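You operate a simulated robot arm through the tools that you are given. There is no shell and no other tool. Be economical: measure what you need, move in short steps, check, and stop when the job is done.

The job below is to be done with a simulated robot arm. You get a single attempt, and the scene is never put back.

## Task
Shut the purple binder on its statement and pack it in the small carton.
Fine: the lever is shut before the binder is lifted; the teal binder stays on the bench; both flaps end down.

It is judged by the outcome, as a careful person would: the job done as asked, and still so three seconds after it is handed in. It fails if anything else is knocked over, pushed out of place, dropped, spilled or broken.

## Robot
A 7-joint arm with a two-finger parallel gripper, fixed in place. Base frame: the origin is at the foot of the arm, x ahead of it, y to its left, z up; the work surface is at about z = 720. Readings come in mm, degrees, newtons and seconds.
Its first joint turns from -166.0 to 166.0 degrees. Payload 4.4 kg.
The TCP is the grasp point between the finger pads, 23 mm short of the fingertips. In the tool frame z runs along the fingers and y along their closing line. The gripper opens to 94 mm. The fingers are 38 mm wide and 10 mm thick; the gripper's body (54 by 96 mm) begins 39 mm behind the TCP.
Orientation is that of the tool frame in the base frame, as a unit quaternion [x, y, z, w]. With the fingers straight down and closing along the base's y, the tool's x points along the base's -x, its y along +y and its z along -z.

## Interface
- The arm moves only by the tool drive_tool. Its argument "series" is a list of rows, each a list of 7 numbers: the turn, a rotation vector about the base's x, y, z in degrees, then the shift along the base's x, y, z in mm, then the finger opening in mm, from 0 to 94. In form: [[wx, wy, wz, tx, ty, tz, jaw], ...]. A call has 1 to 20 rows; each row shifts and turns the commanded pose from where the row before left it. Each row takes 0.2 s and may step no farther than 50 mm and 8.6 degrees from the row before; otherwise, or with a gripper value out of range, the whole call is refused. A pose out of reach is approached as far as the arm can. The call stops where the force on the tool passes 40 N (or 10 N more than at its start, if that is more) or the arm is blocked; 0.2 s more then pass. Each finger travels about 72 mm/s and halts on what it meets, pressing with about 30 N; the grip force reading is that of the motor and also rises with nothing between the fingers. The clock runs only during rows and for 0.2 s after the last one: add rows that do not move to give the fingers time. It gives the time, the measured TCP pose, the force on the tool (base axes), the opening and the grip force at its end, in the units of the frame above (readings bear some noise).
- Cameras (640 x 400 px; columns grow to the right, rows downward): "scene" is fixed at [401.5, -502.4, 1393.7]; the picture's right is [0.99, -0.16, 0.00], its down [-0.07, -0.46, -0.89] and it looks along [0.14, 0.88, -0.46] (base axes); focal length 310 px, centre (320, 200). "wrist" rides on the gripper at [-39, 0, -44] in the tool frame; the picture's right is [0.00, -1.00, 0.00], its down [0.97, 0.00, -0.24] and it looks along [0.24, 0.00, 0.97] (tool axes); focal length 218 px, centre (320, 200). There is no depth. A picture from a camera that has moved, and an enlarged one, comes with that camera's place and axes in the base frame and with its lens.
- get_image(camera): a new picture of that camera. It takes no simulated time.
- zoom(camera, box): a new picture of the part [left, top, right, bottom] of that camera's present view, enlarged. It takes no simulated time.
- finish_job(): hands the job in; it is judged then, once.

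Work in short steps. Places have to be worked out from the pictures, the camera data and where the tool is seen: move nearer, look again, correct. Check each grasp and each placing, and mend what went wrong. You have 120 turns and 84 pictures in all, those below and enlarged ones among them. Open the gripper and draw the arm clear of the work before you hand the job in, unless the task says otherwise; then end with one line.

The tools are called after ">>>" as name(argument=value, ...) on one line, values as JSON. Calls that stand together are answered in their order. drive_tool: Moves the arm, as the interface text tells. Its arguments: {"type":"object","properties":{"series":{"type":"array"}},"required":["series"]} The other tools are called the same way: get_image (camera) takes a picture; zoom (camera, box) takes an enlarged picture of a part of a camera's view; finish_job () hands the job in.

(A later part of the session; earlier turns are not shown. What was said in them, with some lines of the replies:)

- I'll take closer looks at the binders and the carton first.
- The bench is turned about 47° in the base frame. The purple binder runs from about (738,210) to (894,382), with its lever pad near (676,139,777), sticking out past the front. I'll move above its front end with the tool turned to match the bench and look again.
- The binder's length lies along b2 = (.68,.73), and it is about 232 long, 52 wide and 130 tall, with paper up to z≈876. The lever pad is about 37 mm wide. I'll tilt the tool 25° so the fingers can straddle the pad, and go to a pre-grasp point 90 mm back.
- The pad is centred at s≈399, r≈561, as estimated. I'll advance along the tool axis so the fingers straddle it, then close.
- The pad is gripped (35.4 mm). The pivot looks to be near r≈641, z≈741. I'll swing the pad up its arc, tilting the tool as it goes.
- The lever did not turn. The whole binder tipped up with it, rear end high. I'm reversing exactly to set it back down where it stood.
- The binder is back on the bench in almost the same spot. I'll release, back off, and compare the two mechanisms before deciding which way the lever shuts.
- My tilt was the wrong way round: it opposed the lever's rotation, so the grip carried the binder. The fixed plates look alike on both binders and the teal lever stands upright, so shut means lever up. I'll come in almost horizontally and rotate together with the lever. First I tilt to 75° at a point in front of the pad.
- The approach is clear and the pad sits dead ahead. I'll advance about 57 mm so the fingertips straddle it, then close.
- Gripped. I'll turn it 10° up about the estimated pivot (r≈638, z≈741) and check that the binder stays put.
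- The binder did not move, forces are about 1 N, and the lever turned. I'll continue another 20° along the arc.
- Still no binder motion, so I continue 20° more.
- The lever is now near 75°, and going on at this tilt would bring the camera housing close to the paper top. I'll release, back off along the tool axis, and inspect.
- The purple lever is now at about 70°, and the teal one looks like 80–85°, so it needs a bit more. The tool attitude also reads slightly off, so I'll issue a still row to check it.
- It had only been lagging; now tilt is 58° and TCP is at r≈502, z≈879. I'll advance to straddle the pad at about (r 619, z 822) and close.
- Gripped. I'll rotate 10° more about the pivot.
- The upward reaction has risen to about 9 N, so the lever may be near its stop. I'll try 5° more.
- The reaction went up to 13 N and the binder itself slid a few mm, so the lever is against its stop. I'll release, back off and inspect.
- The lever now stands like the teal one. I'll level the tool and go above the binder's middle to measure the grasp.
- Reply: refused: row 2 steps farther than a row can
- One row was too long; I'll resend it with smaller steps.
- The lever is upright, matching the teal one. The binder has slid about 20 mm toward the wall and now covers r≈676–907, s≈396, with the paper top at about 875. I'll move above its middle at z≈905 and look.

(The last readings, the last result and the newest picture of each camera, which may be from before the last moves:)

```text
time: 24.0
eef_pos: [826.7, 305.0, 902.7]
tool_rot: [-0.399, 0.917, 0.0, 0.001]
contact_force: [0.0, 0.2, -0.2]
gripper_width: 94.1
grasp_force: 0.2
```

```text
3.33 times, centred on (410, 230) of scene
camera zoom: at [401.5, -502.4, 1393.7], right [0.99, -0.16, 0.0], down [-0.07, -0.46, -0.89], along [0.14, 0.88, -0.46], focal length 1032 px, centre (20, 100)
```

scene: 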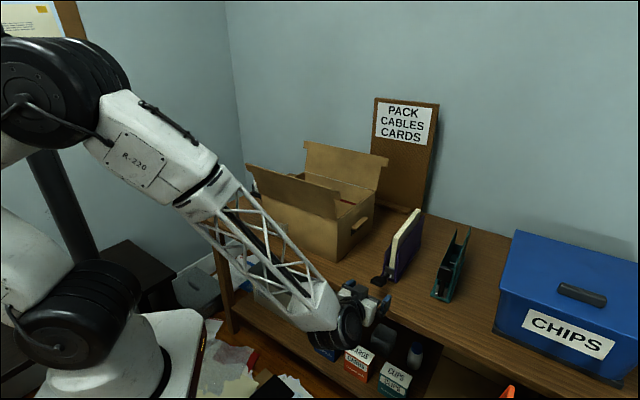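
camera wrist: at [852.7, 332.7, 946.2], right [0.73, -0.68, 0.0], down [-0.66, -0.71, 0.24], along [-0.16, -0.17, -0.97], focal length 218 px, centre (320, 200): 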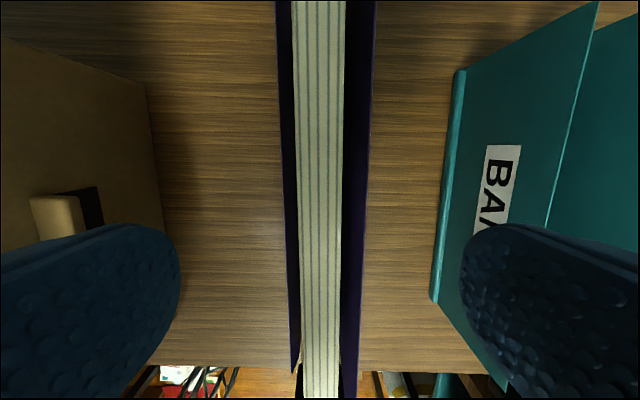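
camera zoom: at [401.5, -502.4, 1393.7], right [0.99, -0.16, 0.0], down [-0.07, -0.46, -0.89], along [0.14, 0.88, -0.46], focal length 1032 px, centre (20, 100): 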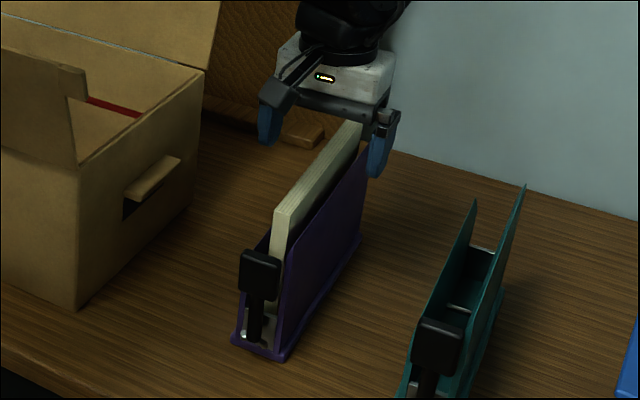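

The covers sit nicely between the fingers. I'll descend gently with short steps to z≈843, watching the force.

>>> drive_tool(series=[[0, 0, 0, 1.1, -1, -25, 94], [0, 0, 0, 0, 0, -20, 94], [0, 0, 0, 0, 0, -8, 94], [0, 0, 0, 0, 0, -4, 94], [0, 0, 0, 0, 0, -2, 94]])

>>> zoom(camera="scene", box=[360, 170, 460, 290])

```text
time: 25.2
eef_pos: [827.9, 303.7, 845.3]
tool_rot: [-0.399, 0.917, 0.0, -0.001]
contact_force: [-1.2, -0.5, -0.3]
gripper_width: 94.0
grasp_force: 0.0
```

```text
3.33 times, centred on (410, 230) of scene
camera zoom: at [401.5, -502.4, 1393.7], right [0.99, -0.16, 0.0], down [-0.07, -0.46, -0.89], along [0.14, 0.88, -0.46], focal length 1032 px, centre (20, 100)
```

zoom: 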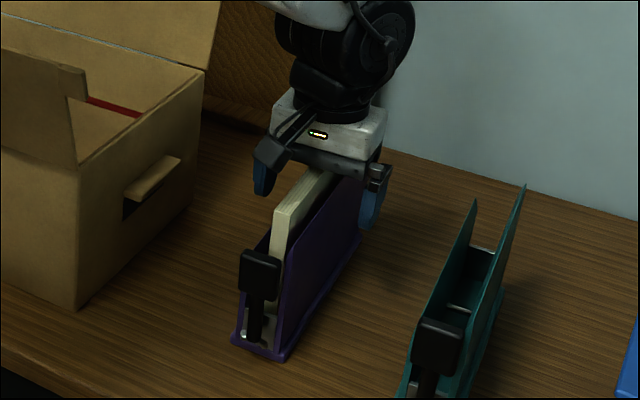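

No contact yet; I'll go down 6 mm more in small steps for a deeper bite.

>>> drive_tool(series=[[0, 0, 0, 0, 0, -2, 94], [0, 0, 0, 0, 0, -2, 94], [0, 0, 0, 0, 0, -2, 94]])

>>> get_image(camera="wrist")

```text
time: 26.0
eef_pos: [828.0, 304.6, 839.4]
tool_rot: [-0.399, 0.917, 0.001, 0.001]
contact_force: [-0.1, -0.6, -0.3]
gripper_width: 94.1
grasp_force: 0.0
```

```text
36 pictures are left
camera wrist: at [854.1, 331.0, 882.2], right [0.73, -0.68, 0.0], down [-0.66, -0.71, 0.24], along [-0.16, -0.17, -0.97], focal length 218 px, centre (320, 200)
```

wrist: 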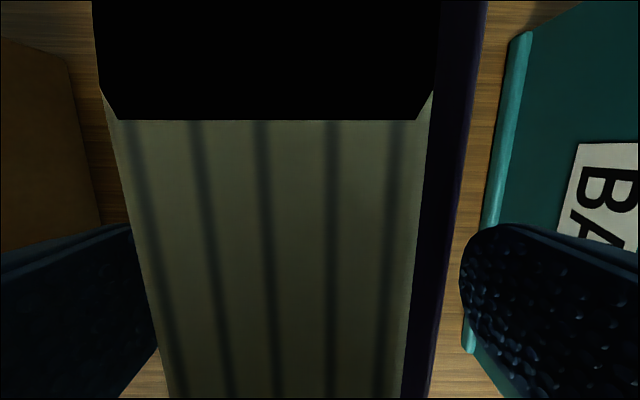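

The paper top sits about 10 mm below the camera and nothing touches. The fingertips are at z≈816, below both cover tops, so I close on the covers.

>>> drive_tool(series=[[0, 0, 0, 0, 0, 0, 75], [0, 0, 0, 0, 0, 0, 60], [0, 0, 0, 0, 0, 0, 40], [0, 0, 0, 0, 0, 0, 40], [0, 0, 0, 0, 0, 0, 40]])

>>> zoom(camera="scene", box=[360, 170, 460, 290])

```text
time: 27.2
eef_pos: [828.4, 304.4, 839.3]
tool_rot: [-0.398, 0.917, 0.0, 0.001]
contact_force: [-0.4, 2.1, 0.2]
gripper_width: 43.3
grasp_force: 29.7
```

```text
3.33 times, centred on (410, 230) of scene
camera zoom: at [401.5, -502.4, 1393.7], right [0.99, -0.16, 0.0], down [-0.07, -0.46, -0.89], along [0.14, 0.88, -0.46], focal length 1032 px, centre (20, 100)
```

zoom: 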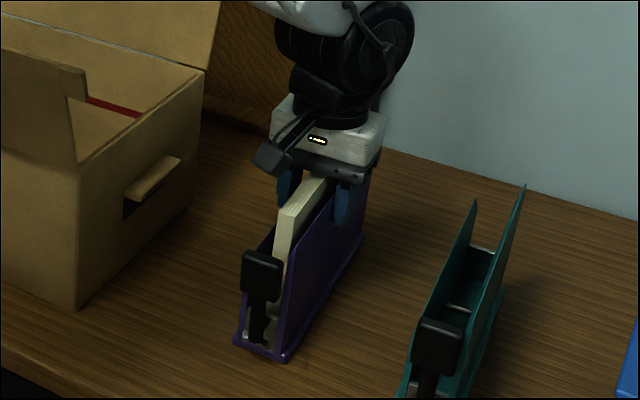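

Gripped at 43.3 mm on the covers. I'll lift 30 mm and check that it hangs level.

>>> drive_tool(series=[[0, 0, 0, 0, 0, 10, 36], [0, 0, 0, 0, 0, 20, 36], [0, 0, 0, 0, 0, 0, 36]])

>>> zoom(camera="scene", box=[360, 170, 460, 290])

```text
time: 28.0
eef_pos: [827.9, 305.3, 868.2]
tool_rot: [-0.399, 0.917, 0.0, 0.001]
contact_force: [-0.3, 0.4, -5.1]
gripper_width: 43.3
grasp_force: 30.2
```

```text
3.33 times, centred on (410, 230) of scene
camera zoom: at [401.5, -502.4, 1393.7], right [0.99, -0.16, 0.0], down [-0.07, -0.46, -0.89], along [0.14, 0.88, -0.46], focal length 1032 px, centre (20, 100)
```

zoom: 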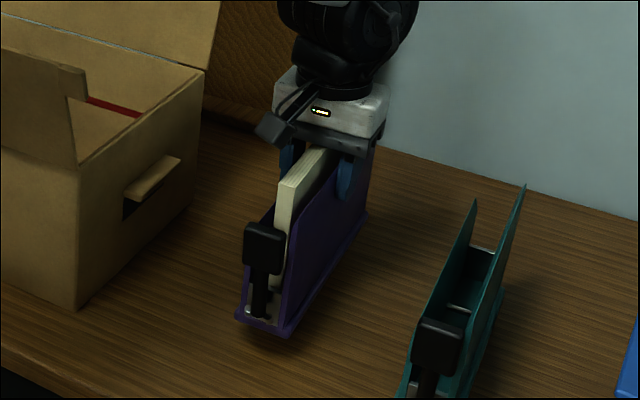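

Level and secure, about 0.5 kg. I'll lift to z≈1055 and turn it −90° so its length lies along the carton's long axis, pulling back slightly from the wall.

>>> drive_tool(series=[[0, 0, 0, 0, 0, 40, 36], [0, 0, 0, 0, 0, 40, 36], [0, 0, 0, 0, 0, 40, 36], [0, 0, 0, -5, -5, 40, 36], [0, 0, 0, -5, -5, 27, 36], [0, 0, -7.5, -2, -2, 0, 36], [0, 0, -7.5, -2, -2, 0, 36], [0, 0, -7.5, -2, -2, 0, 36], [0, 0, -7.5, -2, -2, 0, 36], [0, 0, -7.5, 0, 0, 0, 36], [0, 0, -7.5, 0, 0, 0, 36], [0, 0, 0, 0, 0, 0, 36]])

>>> get_image(camera="scene")

```text
time: 30.6
eef_pos: [810.6, 285.9, 1055.3]
tool_rot: [-0.016, 1.0, 0.0, 0.001]
contact_force: [0.3, -0.2, -4.9]
gripper_width: 43.5
grasp_force: 30.6
```

```text
33 pictures are left
```

scene: 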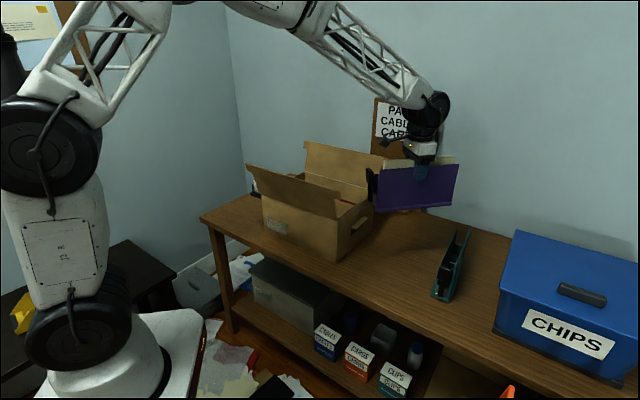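

Rotation is going well. I'll finish the turn (45° more), then slide along −s over the carton to s≈65, r≈758.

>>> drive_tool(series=[[0, 0, -7.5, 0, 0, 0, 36], [0, 0, -7.5, 0, 0, 0, 36], [0, 0, -7.5, 0, 0, 0, 36], [0, 0, -7.5, 0, 0, 0, 36], [0, 0, -7.5, 0, 0, 0, 36], [0, 0, -7.5, 0, 0, 0, 36], [0, 0, 0, 0, 0, 0, 36], [0, 0, 0, -30.4, 28.0, 0, 36], [0, 0, 0, -30.4, 28.0, 0, 36], [0, 0, 0, -30.4, 28.0, 0, 36], [0, 0, 0, 0, 0, 0, 36]])

>>> get_image(camera="scene")

>>> get_image(camera="wrist")

```text
time: 33.0
eef_pos: [717.7, 370.1, 1055.8]
tool_rot: [0.366, 0.931, 0.0, 0.001]
contact_force: [-1.0, 0.1, -6.0]
gripper_width: 43.0
grasp_force: 29.6
```

```text
32 pictures are left
```

scene: 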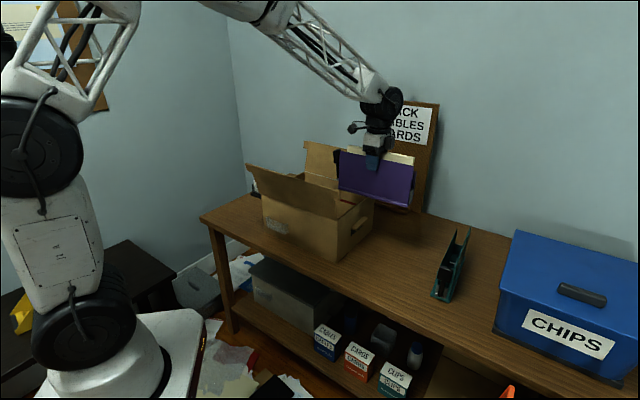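

```text
31 pictures are left
camera wrist: at [745.9, 342.1, 1100.3], right [-0.68, -0.73, 0.0], down [-0.71, 0.66, 0.24], along [-0.17, 0.16, -0.97], focal length 218 px, centre (320, 200)
```

wrist: 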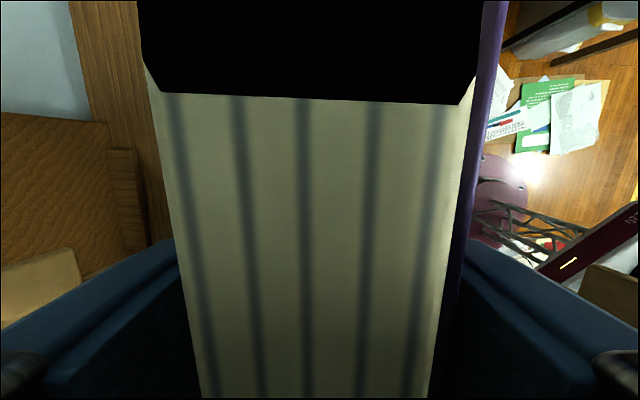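

At s≈272, r≈760. I'll carry on to s≈65 over the carton.

>>> drive_tool(series=[[0, 0, 0, -30.5, 28.0, 0, 36], [0, 0, 0, -30.5, 28.0, 0, 36], [0, 0, 0, -30.5, 28.0, 0, 36], [0, 0, 0, -30.5, 28.0, 0, 36], [0, 0, 0, -30.5, 28.0, 0, 36], [0, 0, 0, 0, 0, 0, 36]])

>>> zoom(camera="scene", box=[230, 70, 430, 270])

>>> get_image(camera="wrist")

```text
time: 34.4
eef_pos: [569.2, 512.7, 1056.9]
tool_rot: [0.367, 0.93, -0.001, 0.0]
contact_force: [0.4, 1.0, -4.5]
gripper_width: 42.8
grasp_force: 30.4
```

```text
2.00 times, centred on (330, 170) of scene
camera zoom: at [401.5, -502.4, 1393.7], right [0.99, -0.16, 0.0], down [-0.07, -0.46, -0.89], along [0.14, 0.88, -0.46], focal length 620 px, centre (300, 260)
```

zoom: 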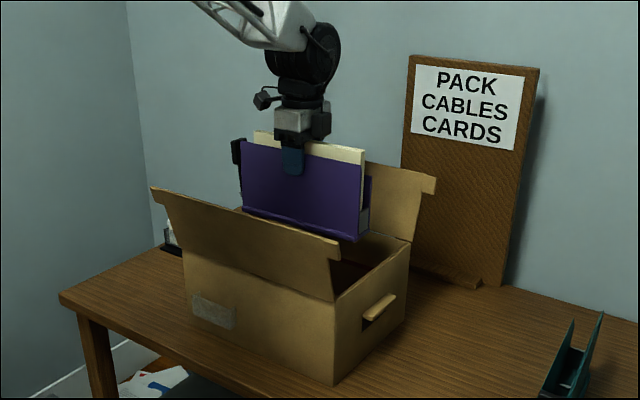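

```text
29 pictures are left
camera wrist: at [596.9, 484.1, 1100.0], right [-0.68, -0.73, 0.0], down [-0.71, 0.66, 0.24], along [-0.17, 0.16, -0.97], focal length 218 px, centre (320, 200)
```

wrist: 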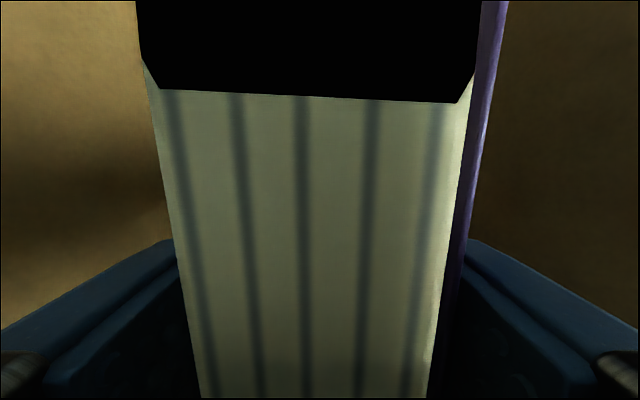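

Centred at s≈66, r≈763. I'll correct r by −5 and lower until the bottom is just inside the rim, then check.

>>> drive_tool(series=[[0, 0, 0, -3.4, -3.7, -30, 36], [0, 0, 0, 0, 0, -30, 36], [0, 0, 0, 0, 0, -30, 36], [0, 0, 0, 0, 0, -20, 36], [0, 0, 0, 0, 0, 0, 36]])

>>> zoom(camera="scene", box=[230, 70, 430, 270])

```text
time: 35.6
eef_pos: [563.7, 506.9, 946.2]
tool_rot: [0.366, 0.93, 0.0, 0.001]
contact_force: [-0.8, 0.4, -4.0]
gripper_width: 43.4
grasp_force: 30.2
```

```text
2.00 times, centred on (330, 170) of scene
camera zoom: at [401.5, -502.4, 1393.7], right [0.99, -0.16, 0.0], down [-0.07, -0.46, -0.89], along [0.14, 0.88, -0.46], focal length 620 px, centre (300, 260)
```

zoom: 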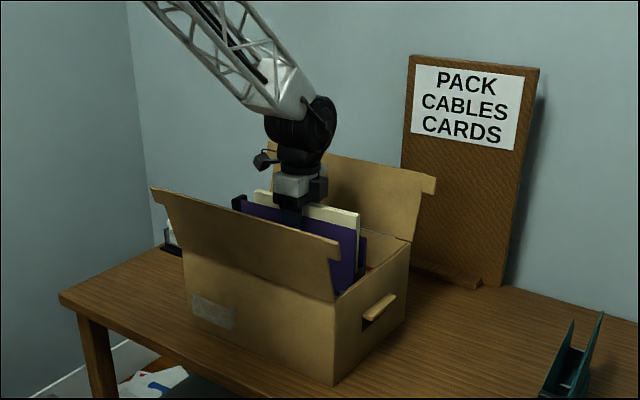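

>>> drive_tool(series=[[0, 0, 0, 0, 0, -30, 36], [0, 0, 0, 0, 0, -30, 36], [0, 0, 0, 0, 0, -20, 36], [0, 0, 0, 0, 0, -8, 36], [0, 0, 0, 0, 0, -6, 36]])

>>> zoom(camera="scene", box=[230, 70, 430, 270])

```text
time: 36.8
eef_pos: [562.0, 507.9, 851.6]
tool_rot: [0.367, 0.93, 0.0, 0.0]
contact_force: [-0.4, -0.4, -5.2]
gripper_width: 43.1
grasp_force: 29.9
```

```text
2.00 times, centred on (330, 170) of scene
camera zoom: at [401.5, -502.4, 1393.7], right [0.99, -0.16, 0.0], down [-0.07, -0.46, -0.89], along [0.14, 0.88, -0.46], focal length 620 px, centre (300, 260)
```

zoom: 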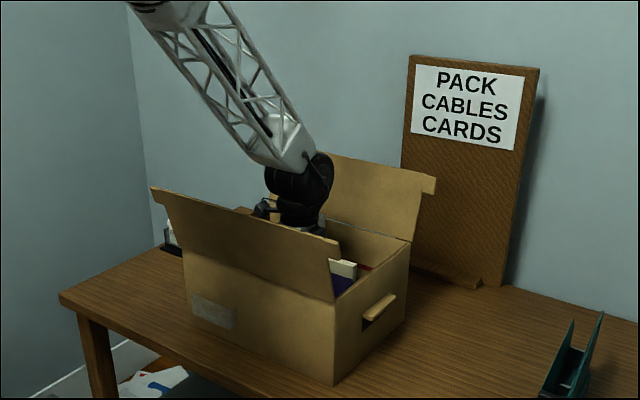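

No floor contact yet (z=852, still carrying 5 N). I'll go on in 2 mm steps.

>>> drive_tool(series=[[0, 0, 0, 0, 0, -2, 36], [0, 0, 0, 0, 0, -2, 36], [0, 0, 0, 0, 0, -2, 36], [0, 0, 0, 0, 0, -1, 36]])

```text
time: 37.8
eef_pos: [562.0, 506.5, 846.7]
tool_rot: [0.366, 0.93, -0.001, 0.001]
contact_force: [-0.2, -0.4, -3.5]
gripper_width: 43.0
grasp_force: 30.2
```

>>> drive_tool(series=[[0, 0, 0, 0, 0, -2, 36], [0, 0, 0, 0, 0, 0, 36]])

```text
time: 38.4
eef_pos: [562.6, 508.0, 844.0]
tool_rot: [0.367, 0.93, 0.0, 0.0]
contact_force: [-6.1, -9.1, 30.0]
gripper_width: 43.5
grasp_force: 30.9
```

It's on the floor (30 N reaction). I'll ease up 2 mm, open, and rise clear.

>>> drive_tool(series=[[0, 0, 0, 0, 0, 1.5, 36], [0, 0, 0, 0, 0, 0, 55], [0, 0, 0, 0, 0, 0, 80], [0, 0, 0, 0, 0, 0, 80], [0, 0, 0, 0, 0, 20, 80], [0, 0, 0, 0, 0, 40, 80], [0, 0, 0, 0, 0, 45, 80], [0, 0, 0, 0, 0, 45, 80], [0, 0, 0, 0, 0, 45, 80], [0, 0, 0, 0, 0, 45, 80], [0, 0, 0, 0, 0, 0, 80]])

>>> get_image(camera="wrist")

>>> zoom(camera="scene", box=[230, 100, 410, 270])

```text
time: 40.8
eef_pos: [559.1, 508.2, 1085.5]
tool_rot: [0.366, 0.93, 0.0, 0.001]
contact_force: [0.1, 0.3, 0.3]
gripper_width: 79.8
grasp_force: 0.1
```

```text
26 pictures are left
camera wrist: at [588.1, 480.8, 1129.1], right [-0.68, -0.73, 0.0], down [-0.71, 0.66, 0.24], along [-0.17, 0.16, -0.97], focal length 218 px, centre (320, 200)
```

wrist: 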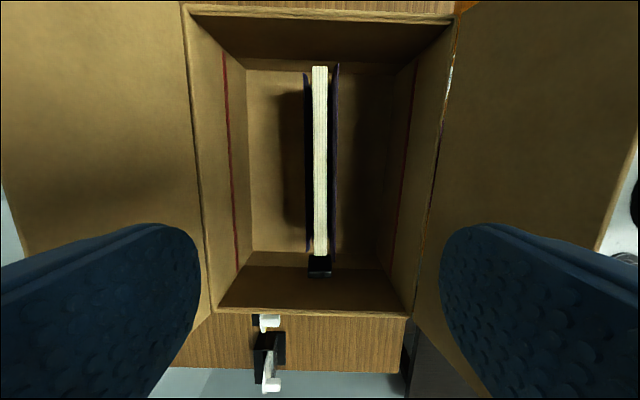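

```text
2.35 times, centred on (320, 185) of scene
camera zoom: at [401.5, -502.4, 1393.7], right [0.99, -0.16, 0.0], down [-0.07, -0.46, -0.89], along [0.14, 0.88, -0.46], focal length 729 px, centre (320, 235)
```

zoom: 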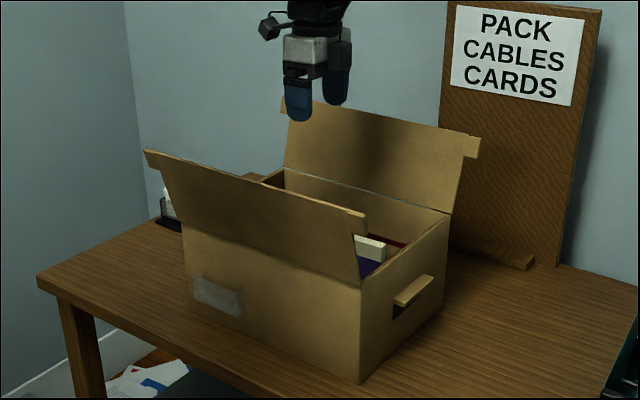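

The binder stands upright inside, its top (z≈880) below the rim (≈888). The flaps are about 127 mm long and lean outward about 25°. I'll start with the rear one and move above its top edge (r≈945).

>>> drive_tool(series=[[0, 0, 0, 24.4, 29.7, 0, 60], [0, 0, 0, 24.4, 29.7, 0, 60], [0, 0, 0, 24.4, 29.7, 0, 60], [0, 0, 0, 24.4, 29.7, 0, 60], [0, 0, 0, 24.4, 29.7, 0, 60], [0, 0, 0, 0, 0, 0, 60]])

>>> get_image(camera="wrist")

>>> zoom(camera="scene", box=[230, 60, 430, 260])

```text
time: 42.2
eef_pos: [678.4, 658.4, 1084.3]
tool_rot: [0.367, 0.93, -0.001, 0.001]
contact_force: [-0.6, -0.6, 0.3]
gripper_width: 60.1
grasp_force: 0.0
```

```text
24 pictures are left
camera wrist: at [707.2, 629.8, 1128.5], right [-0.68, -0.73, 0.0], down [-0.71, 0.66, 0.24], along [-0.17, 0.16, -0.97], focal length 218 px, centre (320, 200)
```

wrist: 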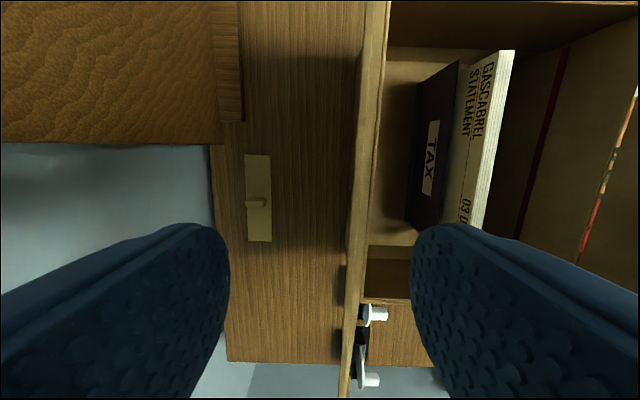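

```text
2.00 times, centred on (330, 160) of scene
camera zoom: at [401.5, -502.4, 1393.7], right [0.99, -0.16, 0.0], down [-0.07, -0.46, -0.89], along [0.14, 0.88, -0.46], focal length 620 px, centre (300, 280)
```

zoom: 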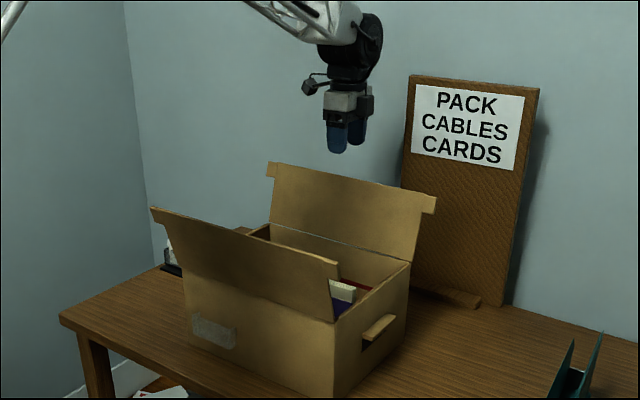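

The camera looks along the rear flap edge-on, so the flap leans only about 14°, with its top edge near r≈914, z≈1016. My fingers at r≈944 are behind it. I'll close them, lower to z≈1008, and check.

>>> drive_tool(series=[[0, 0, 0, 0, 0, 0, 20], [0, 0, 0, 0, 0, 0, 0], [0, 0, 0, 2, 2, -38, 0], [0, 0, 0, 2, 2, -38, 0], [0, 0, 0, 0, 0, 0, 0]])

>>> zoom(camera="scene", box=[230, 60, 430, 260])

```text
time: 43.4
eef_pos: [685.5, 660.7, 1007.4]
tool_rot: [0.367, 0.93, 0.0, 0.001]
contact_force: [-0.1, 0.6, 0.8]
gripper_width: 0.0
grasp_force: 30.0
```

```text
2.00 times, centred on (330, 160) of scene
camera zoom: at [401.5, -502.4, 1393.7], right [0.99, -0.16, 0.0], down [-0.07, -0.46, -0.89], along [0.14, 0.88, -0.46], focal length 620 px, centre (300, 280)
```

zoom: 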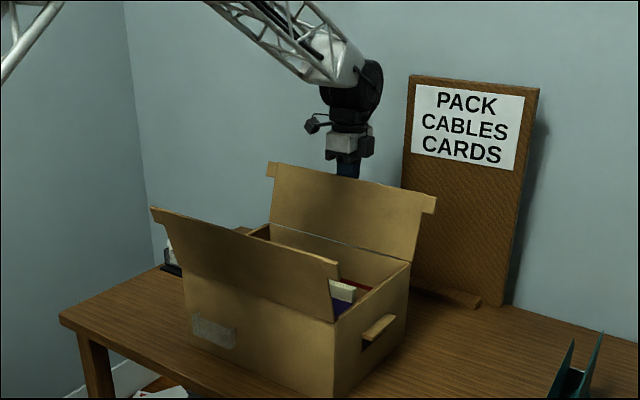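

The fingers are behind the rear flap. I'll push it inward past vertical.

>>> drive_tool(series=[[0, 0, 0, -13.6, -14.6, 0, 0], [0, 0, 0, -13.6, -14.6, 0, 0], [0, 0, 0, -13.6, -14.6, 0, 0], [0, 0, 0, -13.6, -14.6, 0, 0], [0, 0, 0, -6.8, -7.3, 0, 0], [0, 0, 0, 0, 0, 0, 0]])

>>> zoom(camera="scene", box=[230, 60, 430, 260])

```text
time: 44.8
eef_pos: [626.5, 593.7, 1007.3]
tool_rot: [0.366, 0.931, -0.001, 0.0]
contact_force: [0.2, -0.1, -0.2]
gripper_width: 0.1
grasp_force: 30.0
```

```text
2.00 times, centred on (330, 160) of scene
camera zoom: at [401.5, -502.4, 1393.7], right [0.99, -0.16, 0.0], down [-0.07, -0.46, -0.89], along [0.14, 0.88, -0.46], focal length 620 px, centre (300, 280)
```

zoom: 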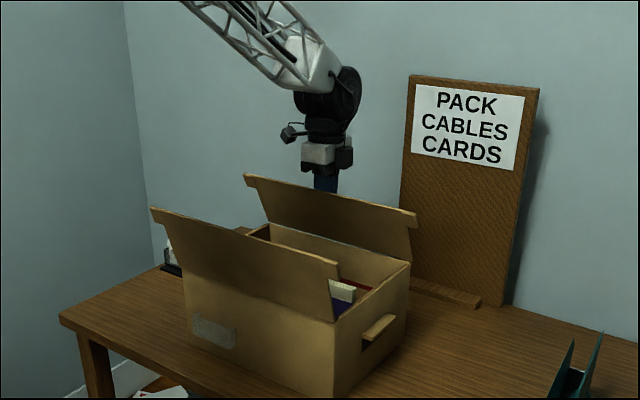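

The flap follows with almost no force. I'll continue along the arc downward.

>>> drive_tool(series=[[0, 0, 0, -13, -13.9, -8, 0], [0, 0, 0, -14.3, -15.4, -16, 0], [0, 0, 0, -10.9, -11.7, -21, 0], [0, 0, 0, -6.8, -7.3, -24, 0], [0, 0, 0, 0, 0, 0, 0]])

>>> zoom(camera="scene", box=[230, 60, 430, 260])

```text
time: 46.0
eef_pos: [580.0, 545.2, 939.5]
tool_rot: [0.366, 0.93, 0.0, 0.001]
contact_force: [-0.3, 0.1, 1.4]
gripper_width: 0.0
grasp_force: 29.7
```

```text
2.00 times, centred on (330, 160) of scene
camera zoom: at [401.5, -502.4, 1393.7], right [0.99, -0.16, 0.0], down [-0.07, -0.46, -0.89], along [0.14, 0.88, -0.46], focal length 620 px, centre (300, 280)
```

zoom: 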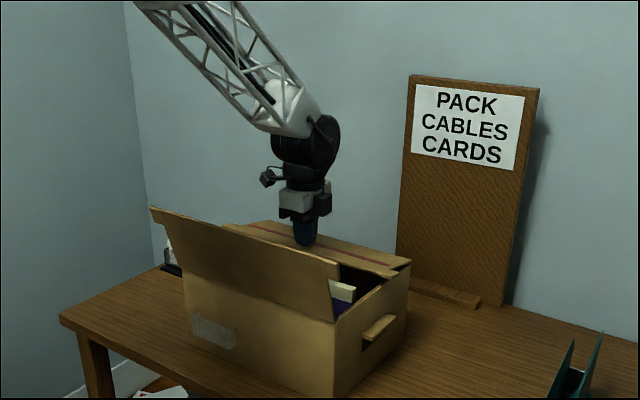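

Almost flat. I'll press on down gently.

>>> drive_tool(series=[[0, 0, 0, -2, -2.2, -15, 0], [0, 0, 0, 0, 0, -4, 0], [0, 0, 0, 0, 0, -3, 0], [0, 0, 0, 0, 0, 0, 0]])

>>> zoom(camera="scene", box=[230, 60, 430, 260])

```text
time: 47.0
eef_pos: [580.5, 542.5, 918.6]
tool_rot: [0.367, 0.93, 0.0, 0.001]
contact_force: [-4.3, -0.2, 11.4]
gripper_width: 0.2
grasp_force: 30.4
```

```text
2.00 times, centred on (330, 160) of scene
camera zoom: at [401.5, -502.4, 1393.7], right [0.99, -0.16, 0.0], down [-0.07, -0.46, -0.89], along [0.14, 0.88, -0.46], focal length 620 px, centre (300, 280)
```

zoom: 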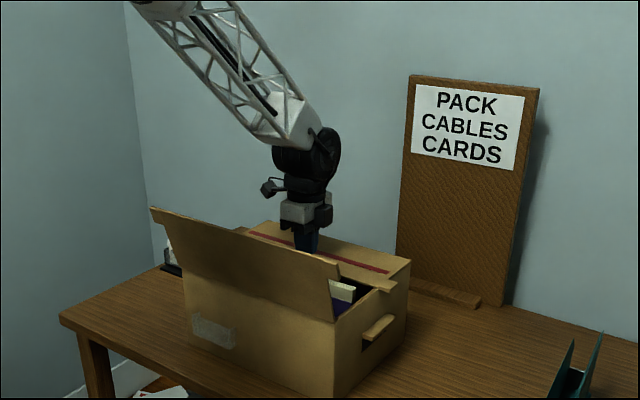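

The rear flap is down (11 N reaction at tip z≈896). I'll rise straight up and look before doing the front flap.

>>> drive_tool(series=[[0, 0, 0, 0, 0, 40, 0], [0, 0, 0, 0, 0, 45, 0], [0, 0, 0, 0, 0, 45, 0], [0, 0, 0, 0, 0, 45, 0], [0, 0, 0, -25.9, -27.8, 0, 0], [0, 0, 0, -25.9, -27.8, 0, 0], [0, 0, 0, 0, 0, 0, 0]])

>>> get_image(camera="wrist")

>>> zoom(camera="scene", box=[230, 100, 380, 260])

```text
time: 48.6
eef_pos: [525.4, 487.3, 1093.0]
tool_rot: [0.367, 0.93, 0.0, 0.0]
contact_force: [-0.4, -0.1, -0.1]
gripper_width: 0.0
grasp_force: 30.1
```

```text
18 pictures are left
camera wrist: at [553.8, 459.7, 1136.4], right [-0.68, -0.73, 0.0], down [-0.71, 0.66, 0.24], along [-0.17, 0.16, -0.97], focal length 218 px, centre (320, 200)
```

wrist: 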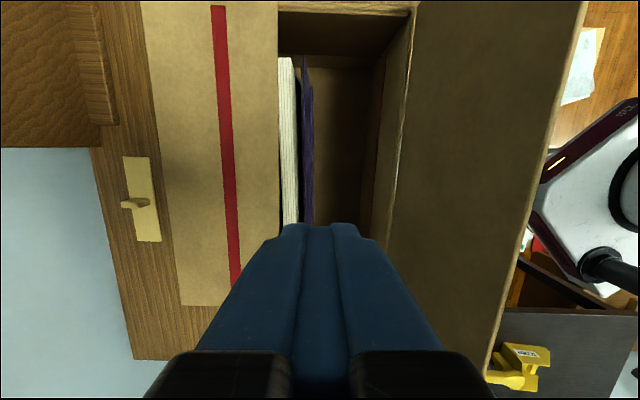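

```text
2.50 times, centred on (305, 180) of scene
camera zoom: at [401.5, -502.4, 1393.7], right [0.99, -0.16, 0.0], down [-0.07, -0.46, -0.89], along [0.14, 0.88, -0.46], focal length 774 px, centre (358, 250)
```

zoom: 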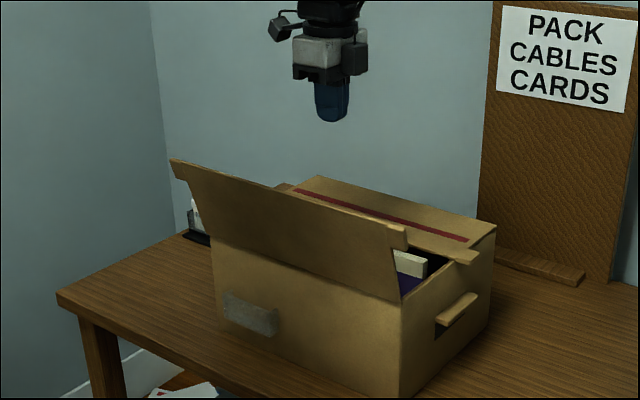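

The rear flap lies flat. The front flap's top edge is near r≈589, z≈1013, so I'll go outside it (r≈555) and lower the closed fingers.

>>> drive_tool(series=[[0, 0, 0, -27.3, -29.2, 0, 0], [0, 0, 0, -27.3, -29.2, 0, 0], [0, 0, 0, -27.3, -29.2, 0, 0], [0, 0, 0, -27.3, -29.2, 0, 0], [0, 0, 0, 0, 0, -44, 0], [0, 0, 0, 0, 0, -44, 0], [0, 0, 0, 0, 0, 0, 0]])

>>> get_image(camera="scene")

>>> get_image(camera="wrist")

```text
time: 50.2
eef_pos: [415.6, 371.3, 1005.8]
tool_rot: [0.367, 0.93, -0.001, 0.001]
contact_force: [-0.2, -0.1, 0.6]
gripper_width: 0.1
grasp_force: 29.4
```

```text
16 pictures are left
```

scene: 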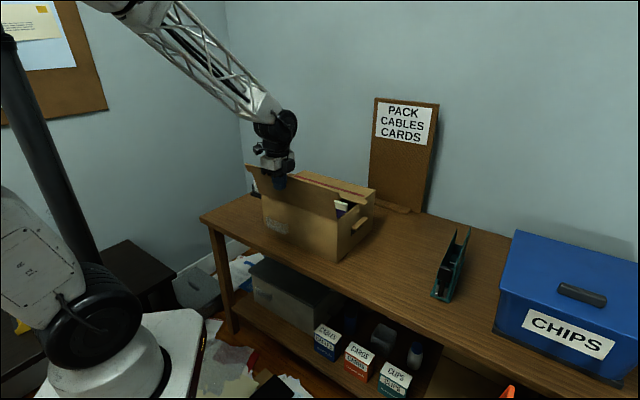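

```text
15 pictures are left
camera wrist: at [444.1, 343.0, 1047.3], right [-0.68, -0.73, 0.0], down [-0.71, 0.66, 0.24], along [-0.17, 0.16, -0.97], focal length 218 px, centre (320, 200)
```

wrist: 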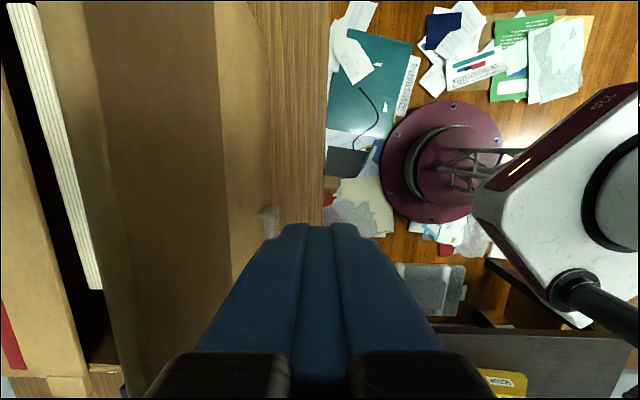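

The fingers are outside the front flap. I'll push it inward past vertical.

>>> drive_tool(series=[[0, 0, 0, 13.8, 14.8, 0, 0], [0, 0, 0, 13.8, 14.8, 0, 0], [0, 0, 0, 13.8, 14.8, 0, 0], [0, 0, 0, 13.8, 14.8, 0, 0], [0, 0, 0, 13.8, 14.8, 0, 0], [0, 0, 0, 0, 0, 0, 0]])

>>> zoom(camera="scene", box=[230, 100, 380, 260])

```text
time: 51.6
eef_pos: [487.0, 443.6, 1003.0]
tool_rot: [0.366, 0.931, 0.0, 0.001]
contact_force: [-0.2, -1.4, -0.2]
gripper_width: 0.1
grasp_force: 29.5
```

```text
2.50 times, centred on (305, 180) of scene
camera zoom: at [401.5, -502.4, 1393.7], right [0.99, -0.16, 0.0], down [-0.07, -0.46, -0.89], along [0.14, 0.88, -0.46], focal length 774 px, centre (358, 250)
```

zoom: 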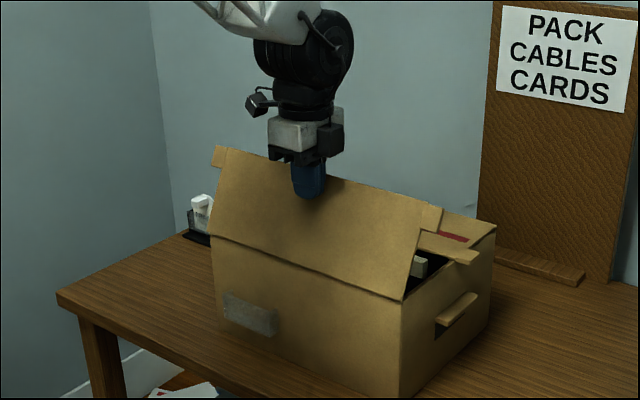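

The front flap is past vertical. I'll follow the arc down.

>>> drive_tool(series=[[0, 0, 0, 15.7, 16.8, -12, 0], [0, 0, 0, 12.7, 13.6, -17, 0], [0, 0, 0, 9.1, 9.8, -21, 0], [0, 0, 0, 5.1, 5.5, -24, 0], [0, 0, 0, 0, 0, -8, 0], [0, 0, 0, 0, 0, 0, 0]])

>>> zoom(camera="scene", box=[230, 100, 380, 260])

```text
time: 53.0
eef_pos: [529.5, 489.5, 921.7]
tool_rot: [0.366, 0.931, 0.0, 0.001]
contact_force: [-0.2, -0.4, 0.1]
gripper_width: 0.2
grasp_force: 29.7
```

```text
2.50 times, centred on (305, 180) of scene
camera zoom: at [401.5, -502.4, 1393.7], right [0.99, -0.16, 0.0], down [-0.07, -0.46, -0.89], along [0.14, 0.88, -0.46], focal length 774 px, centre (358, 250)
```

zoom: 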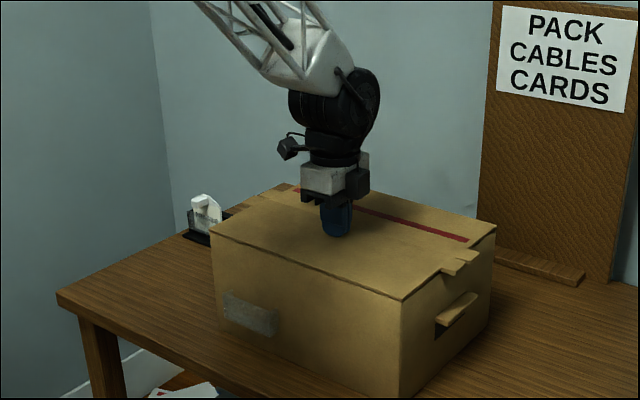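

Both flaps look nearly flat. I'll press the last couple of mm until there is contact.

>>> drive_tool(series=[[0, 0, 0, 0, 0, -2, 0], [0, 0, 0, 0, 0, -2, 0], [0, 0, 0, 0, 0, 0, 0]])

```text
time: 53.8
eef_pos: [530.2, 489.5, 917.3]
tool_rot: [0.367, 0.93, 0.001, 0.001]
contact_force: [-1.7, -3.4, 11.0]
gripper_width: 0.1
grasp_force: 30.1
```

Firm contact at 11 N, the same height as the rear flap. I'll rise clear, open, and inspect.

>>> drive_tool(series=[[0, 0, 0, 0, 0, 30, 0], [0, 0, 0, 0, 0, 45, 0], [0, 0, 0, 0, 0, 45, 40], [0, 0, 0, 0, 0, 45, 80], [0, 0, 0, 0, 0, 45, 94], [0, 0, 0, 0, 0, 0, 94], [0, 0, 0, 0, 0, 0, 94], [0, 0, 0, 0, 0, 0, 94]])

>>> get_image(camera="wrist")

>>> get_image(camera="scene")

>>> zoom(camera="scene", box=[240, 150, 390, 270])

```text
time: 55.6
eef_pos: [527.6, 493.3, 1128.6]
tool_rot: [0.367, 0.93, -0.001, 0.001]
contact_force: [-0.8, 0.3, -0.4]
gripper_width: 94.1
grasp_force: 0.0
```

```text
12 pictures are left
camera wrist: at [556.2, 465.4, 1172.7], right [-0.68, -0.73, 0.0], down [-0.71, 0.66, 0.24], along [-0.17, 0.16, -0.97], focal length 218 px, centre (320, 200)
```

wrist: 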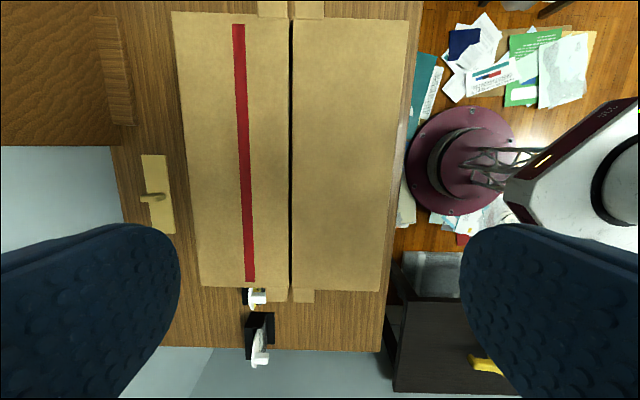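

```text
11 pictures are left
```

scene: 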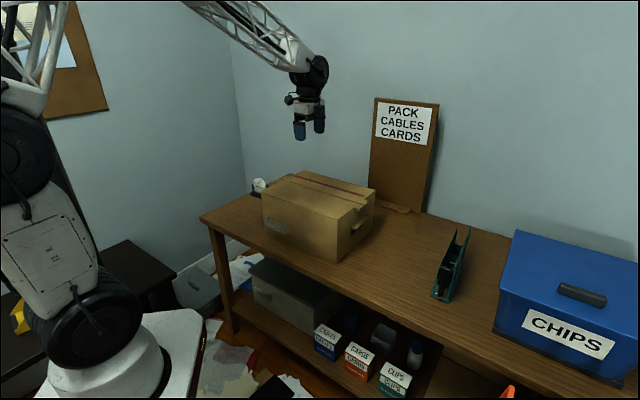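

```text
3.33 times, centred on (315, 210) of scene
camera zoom: at [401.5, -502.4, 1393.7], right [0.99, -0.16, 0.0], down [-0.07, -0.46, -0.89], along [0.14, 0.88, -0.46], focal length 1032 px, centre (337, 167)
```

zoom: 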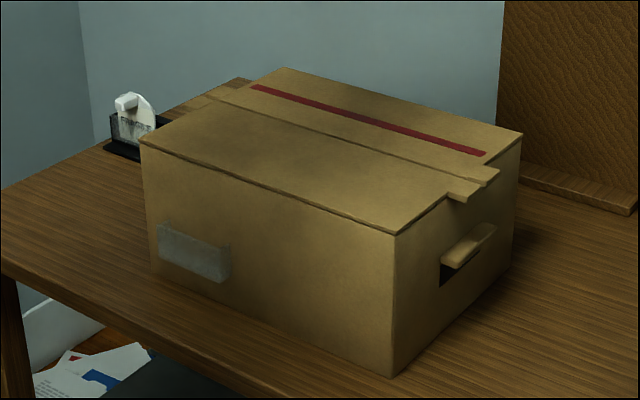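

Both flaps are flat, the teal binder is still on the bench, and the arm is clear and open. Handing in.

>>> finish_job()

```text
The job is handed in.
```

The purple binder is packed upright in the small carton with its lever shut and both flaps down, and the teal binder is still on the bench. On my first try at the lever, the binder tipped off the bench with it still open. I set it back down almost where it stood and shut the lever before lifting it to pack.
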